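You operate a simulated robot arm through the tools that you are given. There is no shell and no other tool. Be economical: measure what you need, move in short steps, check, and stop when the job is done.

Carry out the task below with a simulated robot arm. There is one attempt and no reset: what you move stays moved.

TASK
Put one of the spice jars from the table top on top of the silver steel tin.

It is judged by the outcome, as a careful person would: the job done as asked, and still so three seconds after it is handed in. It fails if anything else is knocked over, pushed out of place, dropped, spilled or broken.

THE ROBOT
A 5-joint arm with a two-finger parallel gripper, fixed in place. Base frame: the origin is at the foot of the arm, x ahead of it, y to its left, z up; the work surface is at about z = 0. Readings come in m, rad, newtons and seconds.
With the tool pointing down near the work surface it reaches from about 0.26 to 0.6 m from the base axis. Its first joint turns from -1.152 to 1.152 rad. The tool tilts only in the upright plane through the base axis and itself; it spins freely about its own axis. Payload 1.57 kg.
The tool frame sits at the grasp point between the pads (the TCP): z along the fingers, y along the line on which they close. The tips reach 0.03 m beyond it. The gripper opens to 0.08 m. The fingers are 0.017 m wide and 0.012 m thick; the gripper's body (0.04 by 0.082 m) begins 0.08 m behind the TCP.
Orientation is that of the tool frame in the base frame, as a unit quaternion [x, y, z, w]. With the fingers straight down and closing along the base's y, the tool's x points along the base's -x, its y along +y and its z along -z.

THE INTERFACE
- The arm moves only by the tool move_arm. Its argument "series" is text: rows parted by semicolons, each of 6 numbers parted by spaces: the shift along the tool's x, y, z in m, then the turn, a rotation vector about the tool's x, y, z in rad. In form: tx ty tz ax ay az; .... A call has 1 to 20 rows; each row is the pose to reach, as a shift and turn from the pose commanded when the call began, along the tool's axes at that moment. "claw" is the opening, from 0 (shut) to 1 (fully open), set as the call begins (left out, the last holds). Each row takes 0.2 s and may step no farther than 0.05 m and 0.15 rad from the row before; otherwise, or with a gripper value out of range, the whole call is refused. A pose out of reach is approached as far as the arm can. The call stops where the force on the tool passes 40 N (or 10 N more than at its start, if that is more) or the arm is blocked; 0.2 s more then pass. Each finger travels about 0.153 m/s and halts on what it meets, pressing with about 26 N; the grip force reading is that of the motor and also rises with nothing between the fingers. The clock runs only during rows and for 0.2 s after the last one: add rows that repeat a pose to give the fingers time. The reply holds the time, the measured pose of the TCP, the force on the tool along the base axes, the opening and the grip force, in the units named above and with some noise, and new pictures: "views" is both (left out), scene, wrist or none.
- Cameras (640 x 400 px; columns grow to the right, rows downward): "scene" is fixed at [0.036, 0.3892, 0.5256]; the picture's right is [-0.78, -0.63, 0.00], its down [-0.35, 0.43, -0.83] and it looks along [0.52, -0.65, -0.56] (base axes); focal length 289 px, centre (320, 200). "wrist" rides on the gripper at [0.072, -0.007, -0.122] in the tool frame; the picture's right is [0.09, 1.00, 0.00], its down [-0.84, 0.08, -0.54] and it looks along [-0.54, 0.05, 0.84] (tool axes); focal length 238 px, centre (320, 200). There is no depth. A picture from a camera that has moved, and an enlarged one, comes with that camera's place and axes in the base frame and with its lens.
- close_up(camera, box): a new picture of the part [left, top, right, bottom] of that camera's present view, enlarged. It takes no simulated time.
- hand_in(): hands the job in; it is judged then, once.

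Go step by step. Nothing tells you positions but the pictures and the camera data: compare them with the known pose of the tool, close in by small moves and look again before you grip or let go. The budget is 90 turns and 200 pictures, counting those below and the enlarged ones. Unless the task says otherwise, let go and move clear before handing in, and close with one line.

The tools are called after "Request:" by a JSON object that holds its "method" and its "body". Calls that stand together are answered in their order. move_arm: Moves the arm, as the interface text tells. Its arguments: {"type":"object","properties":{"series":{"type":"string"},"claw":{"type":"number"},"views":{"type":"string","enum":["both","scene","wrist","none"]}},"required":["series"]} The other tools are called the same way: close_up (camera, box) takes an enlarged picture of a part of a camera's view; hand_in () hands the job in.

At the start:

```text
time_s: 0.0
ee_pos: [0.3533, -0.0635, 0.3539]
orientation: [-0.001, 1.0, -0.001, 0.0]
ft_force: [-0.2, 0.4, 0.8]
gripper_width: 0.0797
grasp_force: 0.1
```

scene: 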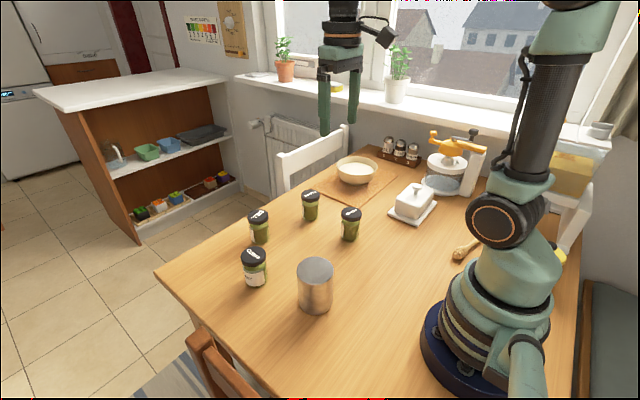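
wrist: 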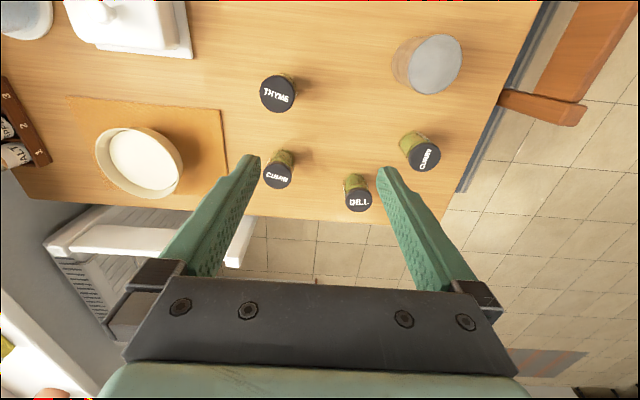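

The four spice jars stand in the open. The THYME jar is near (0.346, -0.13), about 0.085 tall, and the tin is near (0.286, 0.089), about 0.10 tall. I'll move above THYME and check the tin's top.

Request:
{"method": "move_arm", "body": {"series": "0.002 -0.022 0.035 0 0 0; 0.004 -0.044 0.07 0 0 0; 0.007 -0.0665 0.11 0 0 0; 0.007 -0.0665 0.15 0 0 0; 0.007 -0.0665 0.15 0 0 0", "claw": 1}}

Request:
{"method": "close_up", "body": {"camera": "scene", "box": [220, 170, 420, 330]}}

```text
time_s: 1.2
ee_pos: [0.3463, -0.1296, 0.2047]
orientation: [0.0, 1.0, 0.0, 0.0]
ft_force: [0.1, 0.5, -0.9]
gripper_width: 0.08
grasp_force: 0.0
camera wrist: at [0.2751, -0.1358, 0.3263], right [-0.09, 1.0, 0.0], down [0.84, 0.08, 0.54], along [0.54, 0.05, -0.84], focal length 238 px, centre (320, 200)
```

scene: 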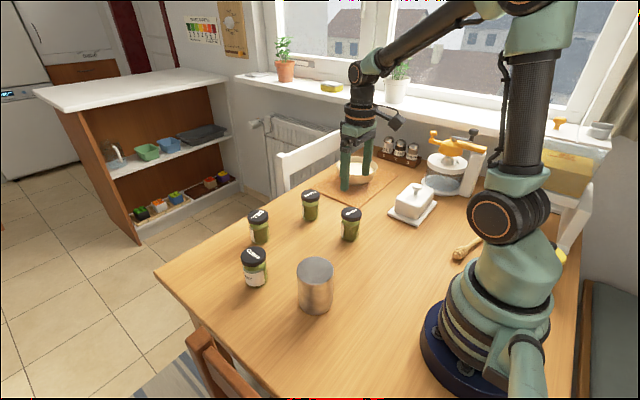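
wrist: 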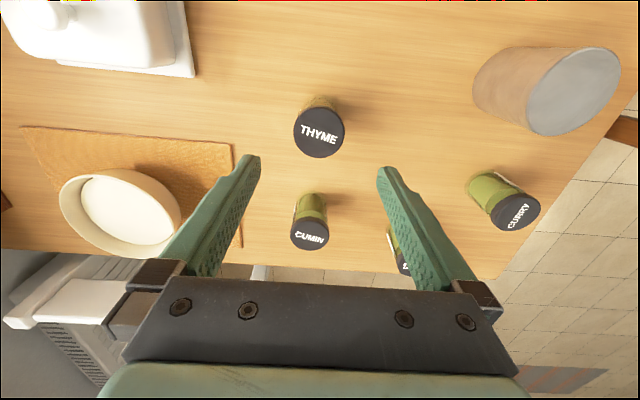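

```text
2.50 times, centred on (320, 250) of scene
camera zoom: at [0.036, 0.3892, 0.5256], right [-0.78, -0.63, 0.0], down [-0.35, 0.43, -0.83], along [0.52, -0.65, -0.56], focal length 722 px, centre (320, 75)
```

zoom: 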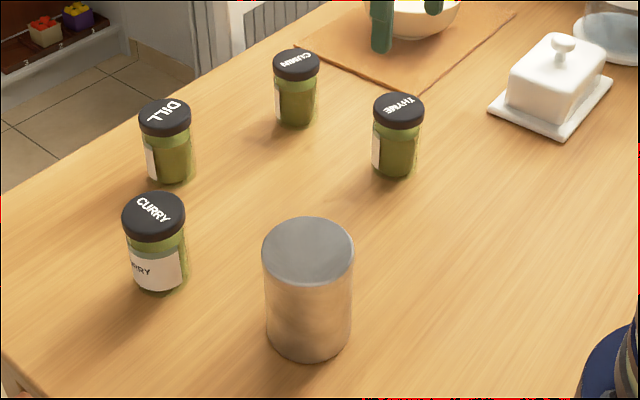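

The THYME jar is centred at about (0.348, -0.130) with a lid about 0.053 wide, so it fits the open gripper. The tin's top is flat, so I'll go straight down.

Request:
{"method": "move_arm", "body": {"series": "-0.0015 0 0.04 0 0 0; -0.0015 0 0.075 0 0 0; -0.0015 0 0.1 0 0 0; -0.0015 0 0.1 0 0 0"}}

Request:
{"method": "close_up", "body": {"camera": "scene", "box": [280, 150, 420, 260]}}

```text
time_s: 2.2
ee_pos: [0.3498, -0.1303, 0.1059]
orientation: [0.0, 1.0, 0.0, 0.0]
ft_force: [-0.4, 0.3, -0.2]
gripper_width: 0.0799
grasp_force: 0.1
camera wrist: at [0.2783, -0.1372, 0.2275], right [-0.09, 1.0, 0.0], down [0.84, 0.08, 0.54], along [0.54, 0.05, -0.84], focal length 238 px, centre (320, 200)
```

scene: 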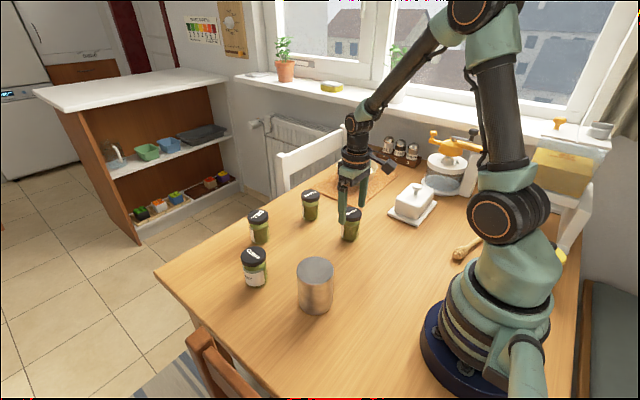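
wrist: 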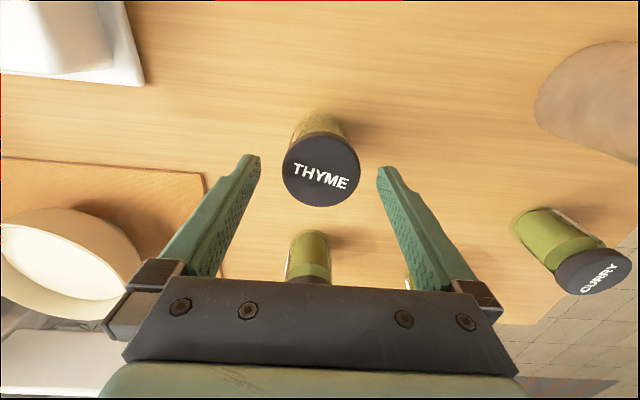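

```text
3.64 times, centred on (350, 205) of scene
camera zoom: at [0.036, 0.3892, 0.5256], right [-0.78, -0.63, 0.0], down [-0.35, 0.43, -0.83], along [0.52, -0.65, -0.56], focal length 1051 px, centre (211, 182)
```

zoom: 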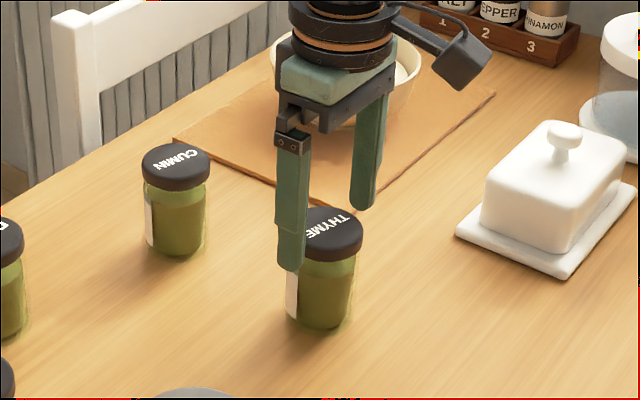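

The fingers straddle the lid evenly. I'll go down the remaining 0.055 m.

Request:
{"method": "move_arm", "body": {"series": "0.001 0 0.02 0 0 0; 0.001 0 0.04 0 0 0; 0.001 0 0.055 0 0 0; 0.001 0 0.055 0 0 0"}}

```text
time_s: 3.2
ee_pos: [0.3462, -0.1305, 0.0489]
orientation: [0.0, 1.0, 0.0, 0.0]
ft_force: [-0.5, -0.2, -0.7]
gripper_width: 0.08
grasp_force: 0.1
camera wrist: at [0.276, -0.1367, 0.171], right [-0.09, 1.0, 0.0], down [0.84, 0.08, 0.54], along [0.54, 0.05, -0.84], focal length 238 px, centre (320, 200)
```

scene: 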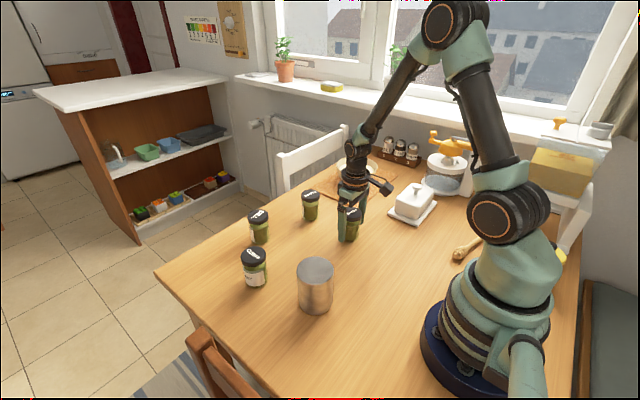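
wrist: 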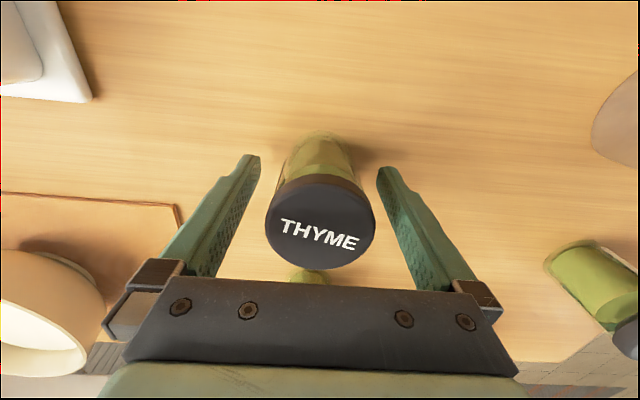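

Jar and gripper line up within a few millimetres. Now I'll close.

Request:
{"method": "move_arm", "body": {"series": "0 0 0 0 0 0; 0 0 0 0 0 0; 0 0 0 0 0 0", "claw": 0}}

```text
time_s: 4.0
ee_pos: [0.3481, -0.1294, 0.0484]
orientation: [0.0, 1.0, 0.0, 0.0]
ft_force: [-0.1, 0.8, -0.9]
gripper_width: 0.0527
grasp_force: 26.2
camera wrist: at [0.2759, -0.1367, 0.1712], right [-0.09, 1.0, 0.0], down [0.84, 0.08, 0.54], along [0.54, 0.05, -0.84], focal length 238 px, centre (320, 200)
```

scene: 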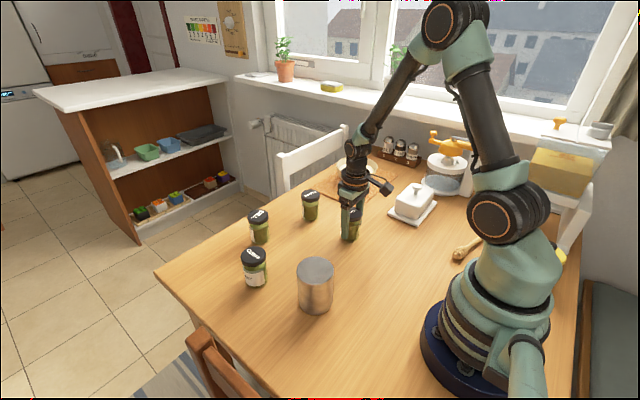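
wrist: 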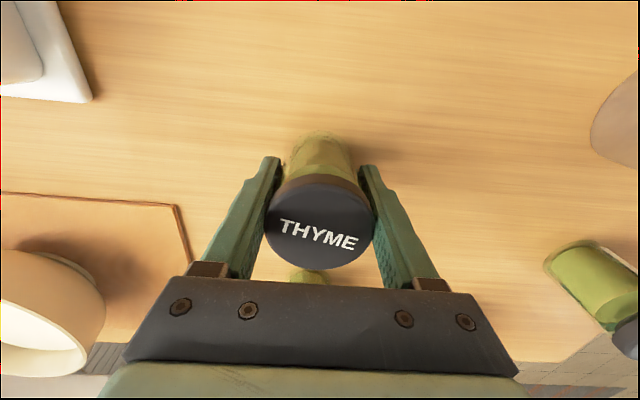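

The grip holds at 0.053 m wide with 26 N. I'll lift straight up to about z = 0.22.

Request:
{"method": "move_arm", "body": {"series": "0 0 -0.02 0 0 0; 0 0 -0.05 0 0 0; 0 0 -0.09 0 0 0; 0 0 -0.13 0 0 0; 0 0 -0.17 0 0 0; 0 0 -0.17 0 0 0"}}

```text
time_s: 5.4
ee_pos: [0.347, -0.1308, 0.2182]
orientation: [0.0, 1.0, 0.0, 0.0]
ft_force: [0.7, 0.7, -1.1]
gripper_width: 0.0529
grasp_force: 25.5
camera wrist: at [0.2777, -0.137, 0.3407], right [-0.09, 1.0, 0.0], down [0.84, 0.08, 0.54], along [0.54, 0.05, -0.84], focal length 238 px, centre (320, 200)
```

scene: 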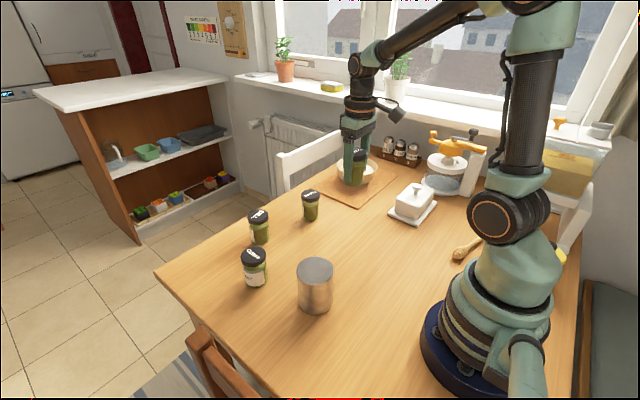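
wrist: 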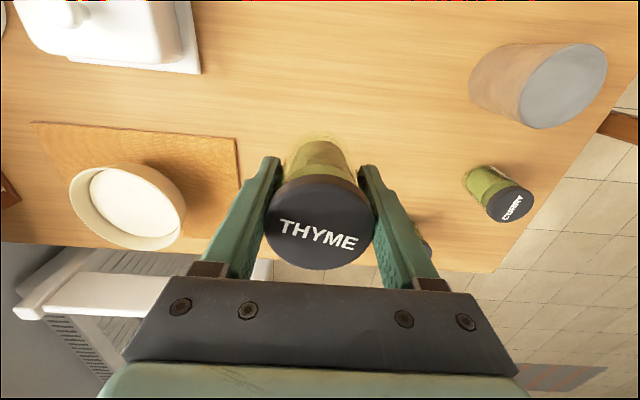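

The jar is held upright with its bottom about 0.05 below the TCP. I'll carry it over to the tin at about (0.287, 0.089).

Request:
{"method": "move_arm", "body": {"series": "0.008 0.03 0 0 0 0; 0.018 0.068 0 0 0 0; 0.03 0.108 0 0 0 0; 0.042 0.148 0 0 0 0; 0.052 0.188 0 0 0 0; 0.06 0.219 0 0 0 0; 0.06 0.219 0 0 0 0; 0.06 0.219 0 0 0 0"}}

Request:
{"method": "close_up", "body": {"camera": "scene", "box": [230, 150, 400, 330]}}

```text
time_s: 7.2
ee_pos: [0.2833, 0.0884, 0.2173]
orientation: [0.0, 1.0, 0.0, 0.001]
ft_force: [0.6, -0.4, -0.9]
gripper_width: 0.0526
grasp_force: 25.6
camera wrist: at [0.2134, 0.0823, 0.34], right [-0.09, 1.0, 0.0], down [0.84, 0.08, 0.54], along [0.54, 0.05, -0.84], focal length 238 px, centre (320, 200)
```

scene: 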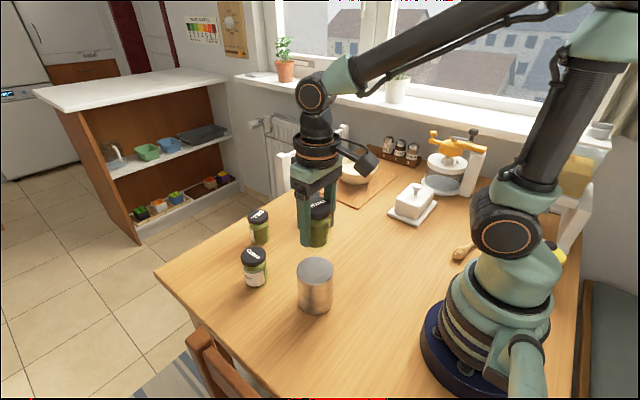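
wrist: 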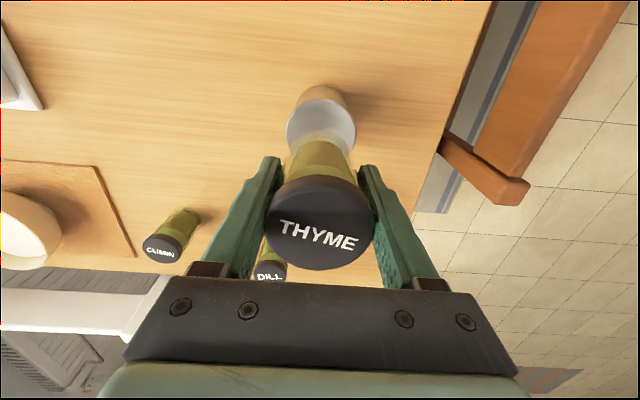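

```text
2.22 times, centred on (315, 240) of scene
camera zoom: at [0.036, 0.3892, 0.5256], right [-0.78, -0.63, 0.0], down [-0.35, 0.43, -0.83], along [0.52, -0.65, -0.56], focal length 642 px, centre (331, 111)
```

zoom: 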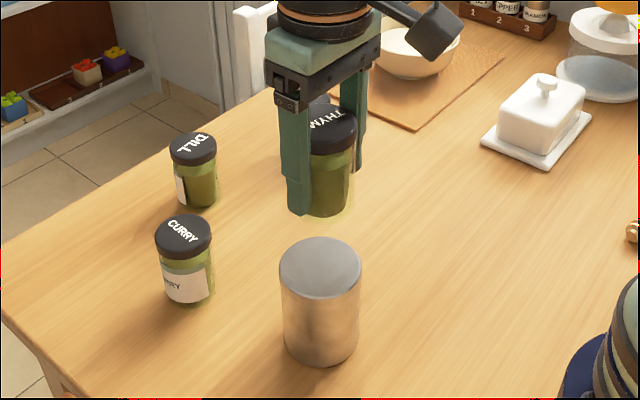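

The jar hangs above the tin. Left-right is fine, but I want a closer look to fix the tin's fore-aft centre.

Request:
{"method": "close_up", "body": {"camera": "wrist", "box": [260, 70, 380, 190]}}

Request:
{"method": "move_arm", "body": {"series": "0 0 0.02 0 0 0; 0 0 0.04 0 0 0; 0 0 0.04 0 0 0", "views": "wrist"}}

Request:
{"method": "close_up", "body": {"camera": "wrist", "box": [260, 70, 380, 190]}}

Request:
{"method": "close_up", "body": {"camera": "scene", "box": [250, 190, 380, 320]}}

```text
3.33 times, centred on (320, 130) of wrist
camera zoom: at [0.2134, 0.0823, 0.34], right [-0.09, 1.0, 0.0], down [0.84, 0.08, 0.54], along [0.54, 0.05, -0.84], focal length 794 px, centre (320, 433)
```

zoom: 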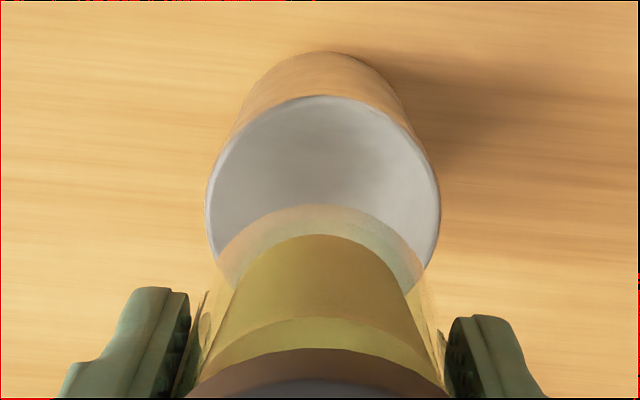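

```text
time_s: 8.0
ee_pos: [0.2855, 0.0878, 0.1774]
orientation: [0.0, 1.0, 0.0, 0.001]
ft_force: [-0.3, 0.5, -0.9]
gripper_width: 0.0527
grasp_force: 26.1
camera wrist: at [0.2143, 0.082, 0.2998], right [-0.09, 1.0, 0.0], down [0.84, 0.08, 0.54], along [0.54, 0.05, -0.84], focal length 238 px, centre (320, 200)
```

wrist: 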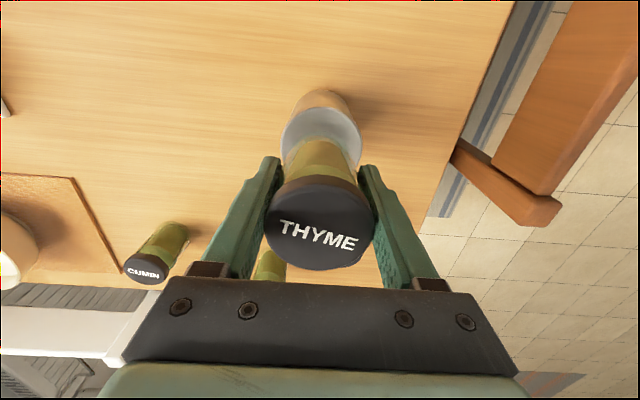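

```text
3.33 times, centred on (320, 130) of wrist
camera zoom: at [0.2143, 0.082, 0.2998], right [-0.09, 1.0, 0.0], down [0.84, 0.08, 0.54], along [0.54, 0.05, -0.84], focal length 794 px, centre (320, 433)
```

zoom: 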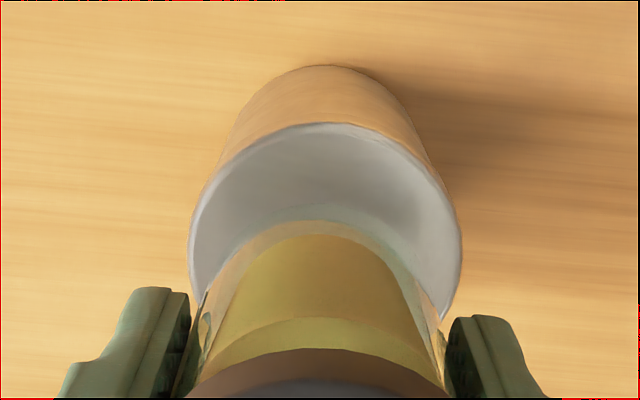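

```text
3.08 times, centred on (315, 255) of scene
camera zoom: at [0.036, 0.3892, 0.5256], right [-0.78, -0.63, 0.0], down [-0.35, 0.43, -0.83], along [0.52, -0.65, -0.56], focal length 889 px, centre (335, 31)
```

zoom: 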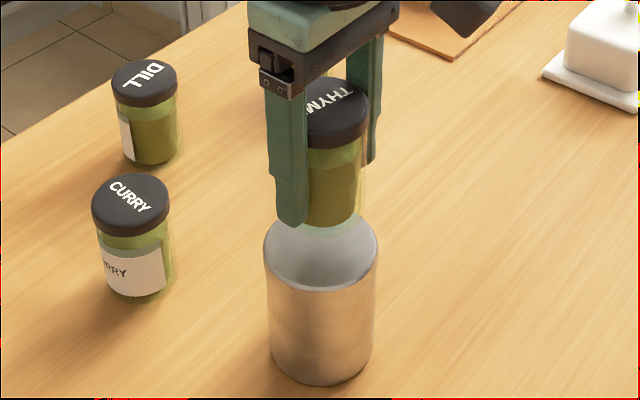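

The tin's top is about 0.072 across, centred near x 0.288, and the jar's base is within about 3 mm of centred. I'll lower it with a small correction to just above the expected contact.

Request:
{"method": "move_arm", "body": {"series": "0.002 0.0005 0.01 0 0 0; 0.002 0.0005 0.018 0 0 0; 0.002 0.0005 0.023 0 0 0; 0.002 0.0005 0.023 0 0 0", "views": "wrist"}}

Request:
{"method": "close_up", "body": {"camera": "scene", "box": [270, 200, 370, 320]}}

Request:
{"method": "close_up", "body": {"camera": "wrist", "box": [260, 70, 380, 190]}}

```text
time_s: 9.0
ee_pos: [0.2841, 0.0912, 0.1538]
orientation: [0.0, 1.0, -0.001, 0.0]
ft_force: [0.2, -0.2, -0.9]
gripper_width: 0.0527
grasp_force: 25.9
camera wrist: at [0.2138, 0.0837, 0.277], right [-0.09, 1.0, 0.0], down [0.84, 0.08, 0.54], along [0.54, 0.05, -0.84], focal length 238 px, centre (320, 200)
```

wrist: 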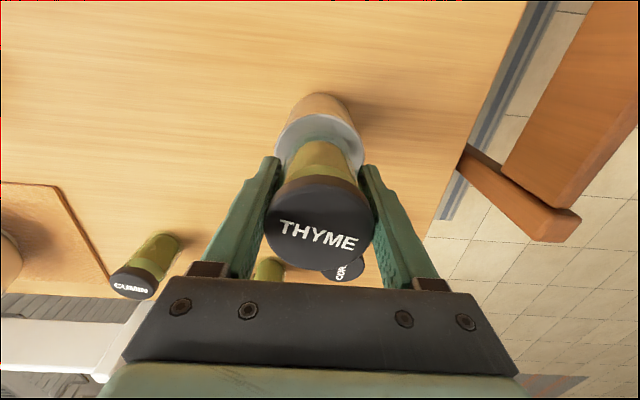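

```text
3.33 times, centred on (320, 260) of scene
camera zoom: at [0.036, 0.3892, 0.5256], right [-0.78, -0.63, 0.0], down [-0.35, 0.43, -0.83], along [0.52, -0.65, -0.56], focal length 963 px, centre (320, 0)
```

zoom: 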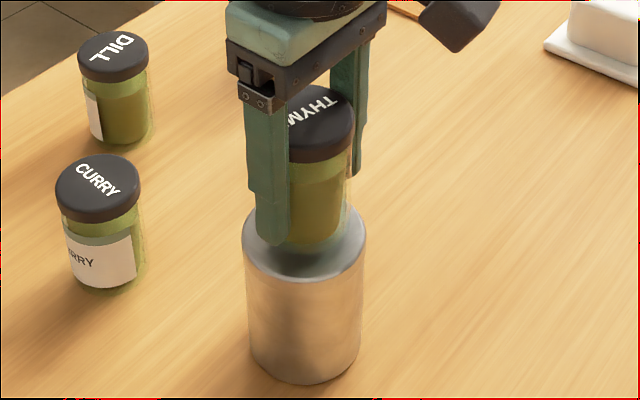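

```text
3.33 times, centred on (320, 130) of wrist
camera zoom: at [0.2138, 0.0837, 0.277], right [-0.09, 1.0, 0.0], down [0.84, 0.08, 0.54], along [0.54, 0.05, -0.84], focal length 794 px, centre (320, 433)
```

zoom: 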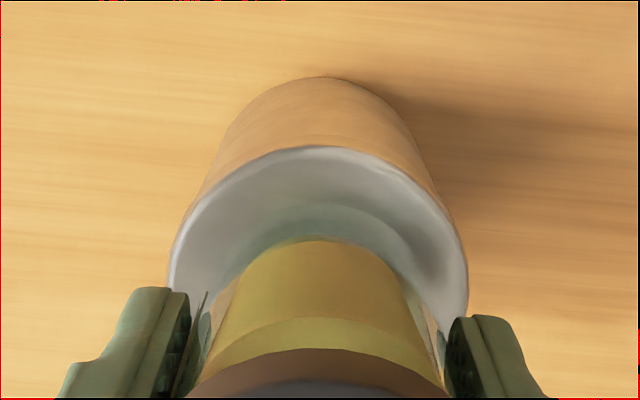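

The jar's base is just above the tin and nearly centred. I'll nudge it 3 mm toward the base and lower it gently until it touches.

Request:
{"method": "move_arm", "body": {"series": "0.003 0.001 0 0 0 0; 0.003 0.001 0.002 0 0 0; 0.003 0.001 0.004 0 0 0; 0.003 0.001 0.004 0 0 0", "views": "none"}}

Request:
{"method": "close_up", "body": {"camera": "scene", "box": [290, 220, 350, 290]}}

```text
time_s: 10.0
ee_pos: [0.2823, 0.0906, 0.1517]
orientation: [0.0, 1.0, 0.0, 0.0]
ft_force: [0.0, -0.3, -1.6]
gripper_width: 0.0526
grasp_force: 25.9
```

```text
5.71 times, centred on (320, 255) of scene
camera zoom: at [0.036, 0.3892, 0.5256], right [-0.78, -0.63, 0.0], down [-0.35, 0.43, -0.83], along [0.52, -0.65, -0.56], focal length 1651 px, centre (320, -114)
```

zoom: 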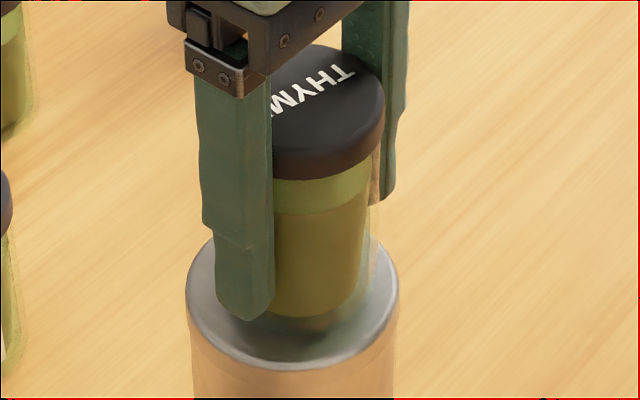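

The base is very close to the surface, with no contact force yet. I'll lower it a few more millimetres in 1 mm steps.

Request:
{"method": "move_arm", "body": {"series": "0 0 0.001 0 0 0; 0 0 0.002 0 0 0; 0 0 0.002 0 0 0", "views": "none"}}

Request:
{"method": "move_arm", "body": {"series": "0 0 0.001 0 0 0; 0 0 0.002 0 0 0; 0 0 0.002 0 0 0", "views": "none"}}

Request:
{"method": "close_up", "body": {"camera": "scene", "box": [290, 220, 350, 290]}}

```text
time_s: 10.8
ee_pos: [0.2822, 0.0906, 0.149]
orientation: [0.001, 1.0, 0.0, 0.0]
ft_force: [-0.1, -0.9, -1.3]
gripper_width: 0.0529
grasp_force: 26.4
```

```text
time_s: 11.6
ee_pos: [0.2817, 0.0918, 0.1473]
orientation: [0.001, 1.0, 0.0, 0.001]
ft_force: [-2.0, -1.8, 16.7]
gripper_width: 0.0528
grasp_force: 25.4
```

```text
5.71 times, centred on (320, 255) of scene
camera zoom: at [0.036, 0.3892, 0.5256], right [-0.78, -0.63, 0.0], down [-0.35, 0.43, -0.83], along [0.52, -0.65, -0.56], focal length 1651 px, centre (320, -114)
```

zoom: 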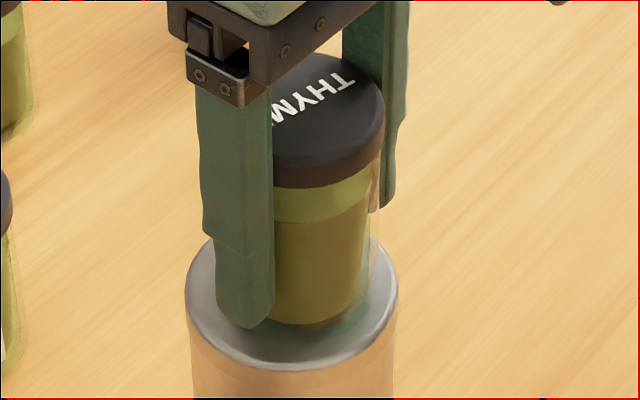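

The jar has touched down with 17 N. I'll ease up about 1 mm to relieve the press, then open partway.

Request:
{"method": "move_arm", "body": {"series": "0 0 -0.001 0 0 0; 0 0 -0.001 0 0 0", "views": "none"}}

Request:
{"method": "move_arm", "body": {"series": "0 0 0 0 0 0; 0 0 0 0 0 0; 0 0 0 0 0 0", "claw": 1}}

Request:
{"method": "close_up", "body": {"camera": "scene", "box": [280, 210, 360, 310]}}

```text
time_s: 12.2
ee_pos: [0.2802, 0.0902, 0.1481]
orientation: [0.0, 1.0, 0.0, 0.0]
ft_force: [0.6, -0.1, -0.6]
gripper_width: 0.0526
grasp_force: 25.5
```

```text
time_s: 13.0
ee_pos: [0.2819, 0.0909, 0.148]
orientation: [0.001, 1.0, 0.0, 0.0]
ft_force: [0.5, -0.8, 0.3]
gripper_width: 0.0799
grasp_force: 0.1
camera wrist: at [0.2108, 0.0843, 0.2703], right [-0.09, 1.0, 0.0], down [0.84, 0.08, 0.54], along [0.54, 0.05, -0.84], focal length 238 px, centre (320, 200)
```

scene: 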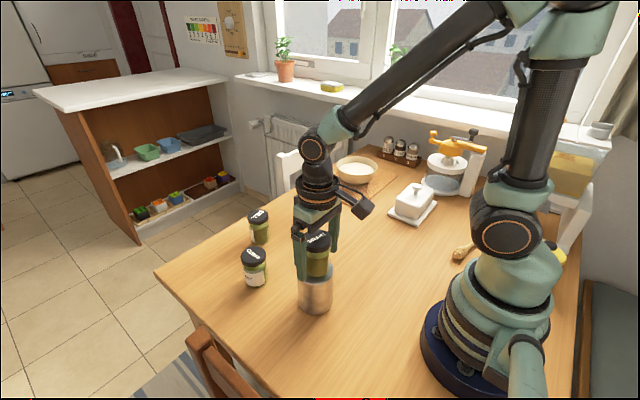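
wrist: 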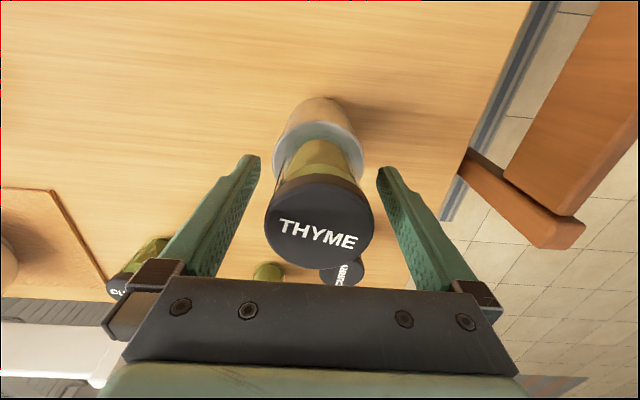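

```text
4.00 times, centred on (320, 260) of scene
camera zoom: at [0.036, 0.3892, 0.5256], right [-0.78, -0.63, 0.0], down [-0.35, 0.43, -0.83], along [0.52, -0.65, -0.56], focal length 1156 px, centre (320, -40)
```

zoom: 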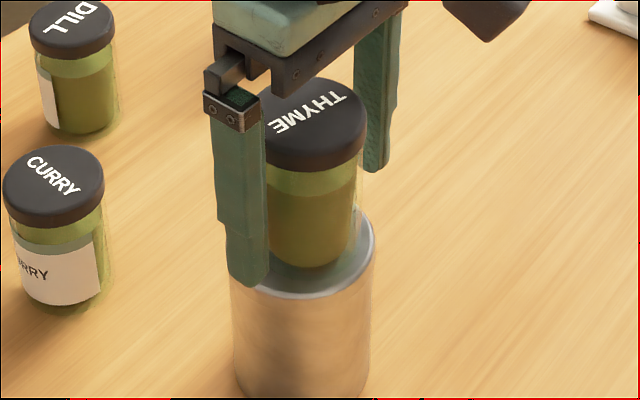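

The jar stands on the tin and the fingers are clear on both sides. I'll rise straight up.

Request:
{"method": "move_arm", "body": {"series": "0 0 -0.015 0 0 0; 0 0 -0.04 0 0 0; 0 0 -0.08 0 0 0; 0 0 -0.12 0 0 0; 0 0 -0.16 0 0 0; 0 0 -0.16 0 0 0"}}

Request:
{"method": "close_up", "body": {"camera": "scene", "box": [220, 190, 400, 330]}}

```text
time_s: 14.4
ee_pos: [0.2794, 0.0907, 0.309]
orientation: [0.0, 1.0, 0.001, 0.0]
ft_force: [-0.4, -0.8, -0.1]
gripper_width: 0.0797
grasp_force: 0.1
camera wrist: at [0.2096, 0.0842, 0.4313], right [-0.09, 1.0, 0.0], down [0.84, 0.08, 0.54], along [0.54, 0.05, -0.84], focal length 238 px, centre (320, 200)
```

scene: 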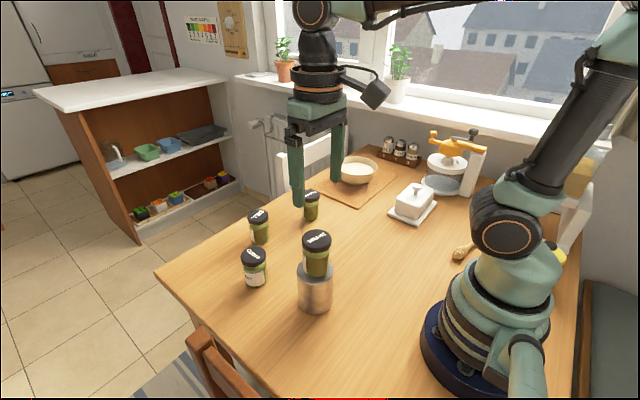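
wrist: 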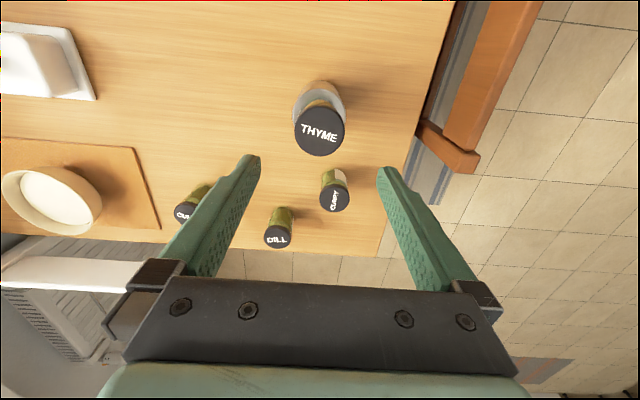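

```text
2.86 times, centred on (310, 260) of scene
camera zoom: at [0.036, 0.3892, 0.5256], right [-0.78, -0.63, 0.0], down [-0.35, 0.43, -0.83], along [0.52, -0.65, -0.56], focal length 826 px, centre (349, 29)
```

zoom: 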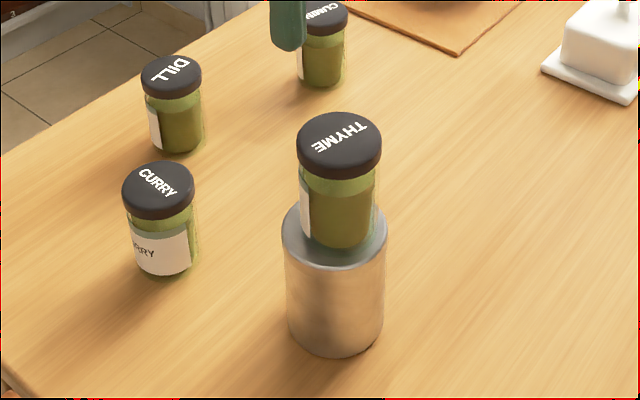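

The THYME jar stands upright on the tin, the arm is clear, and nothing else has moved. I'm handing in.

Request:
{"method": "hand_in", "body": {}}

```text
The job is handed in.
```

The THYME spice jar is standing upright on top of the silver steel tin, and nothing else on the table was disturbed.
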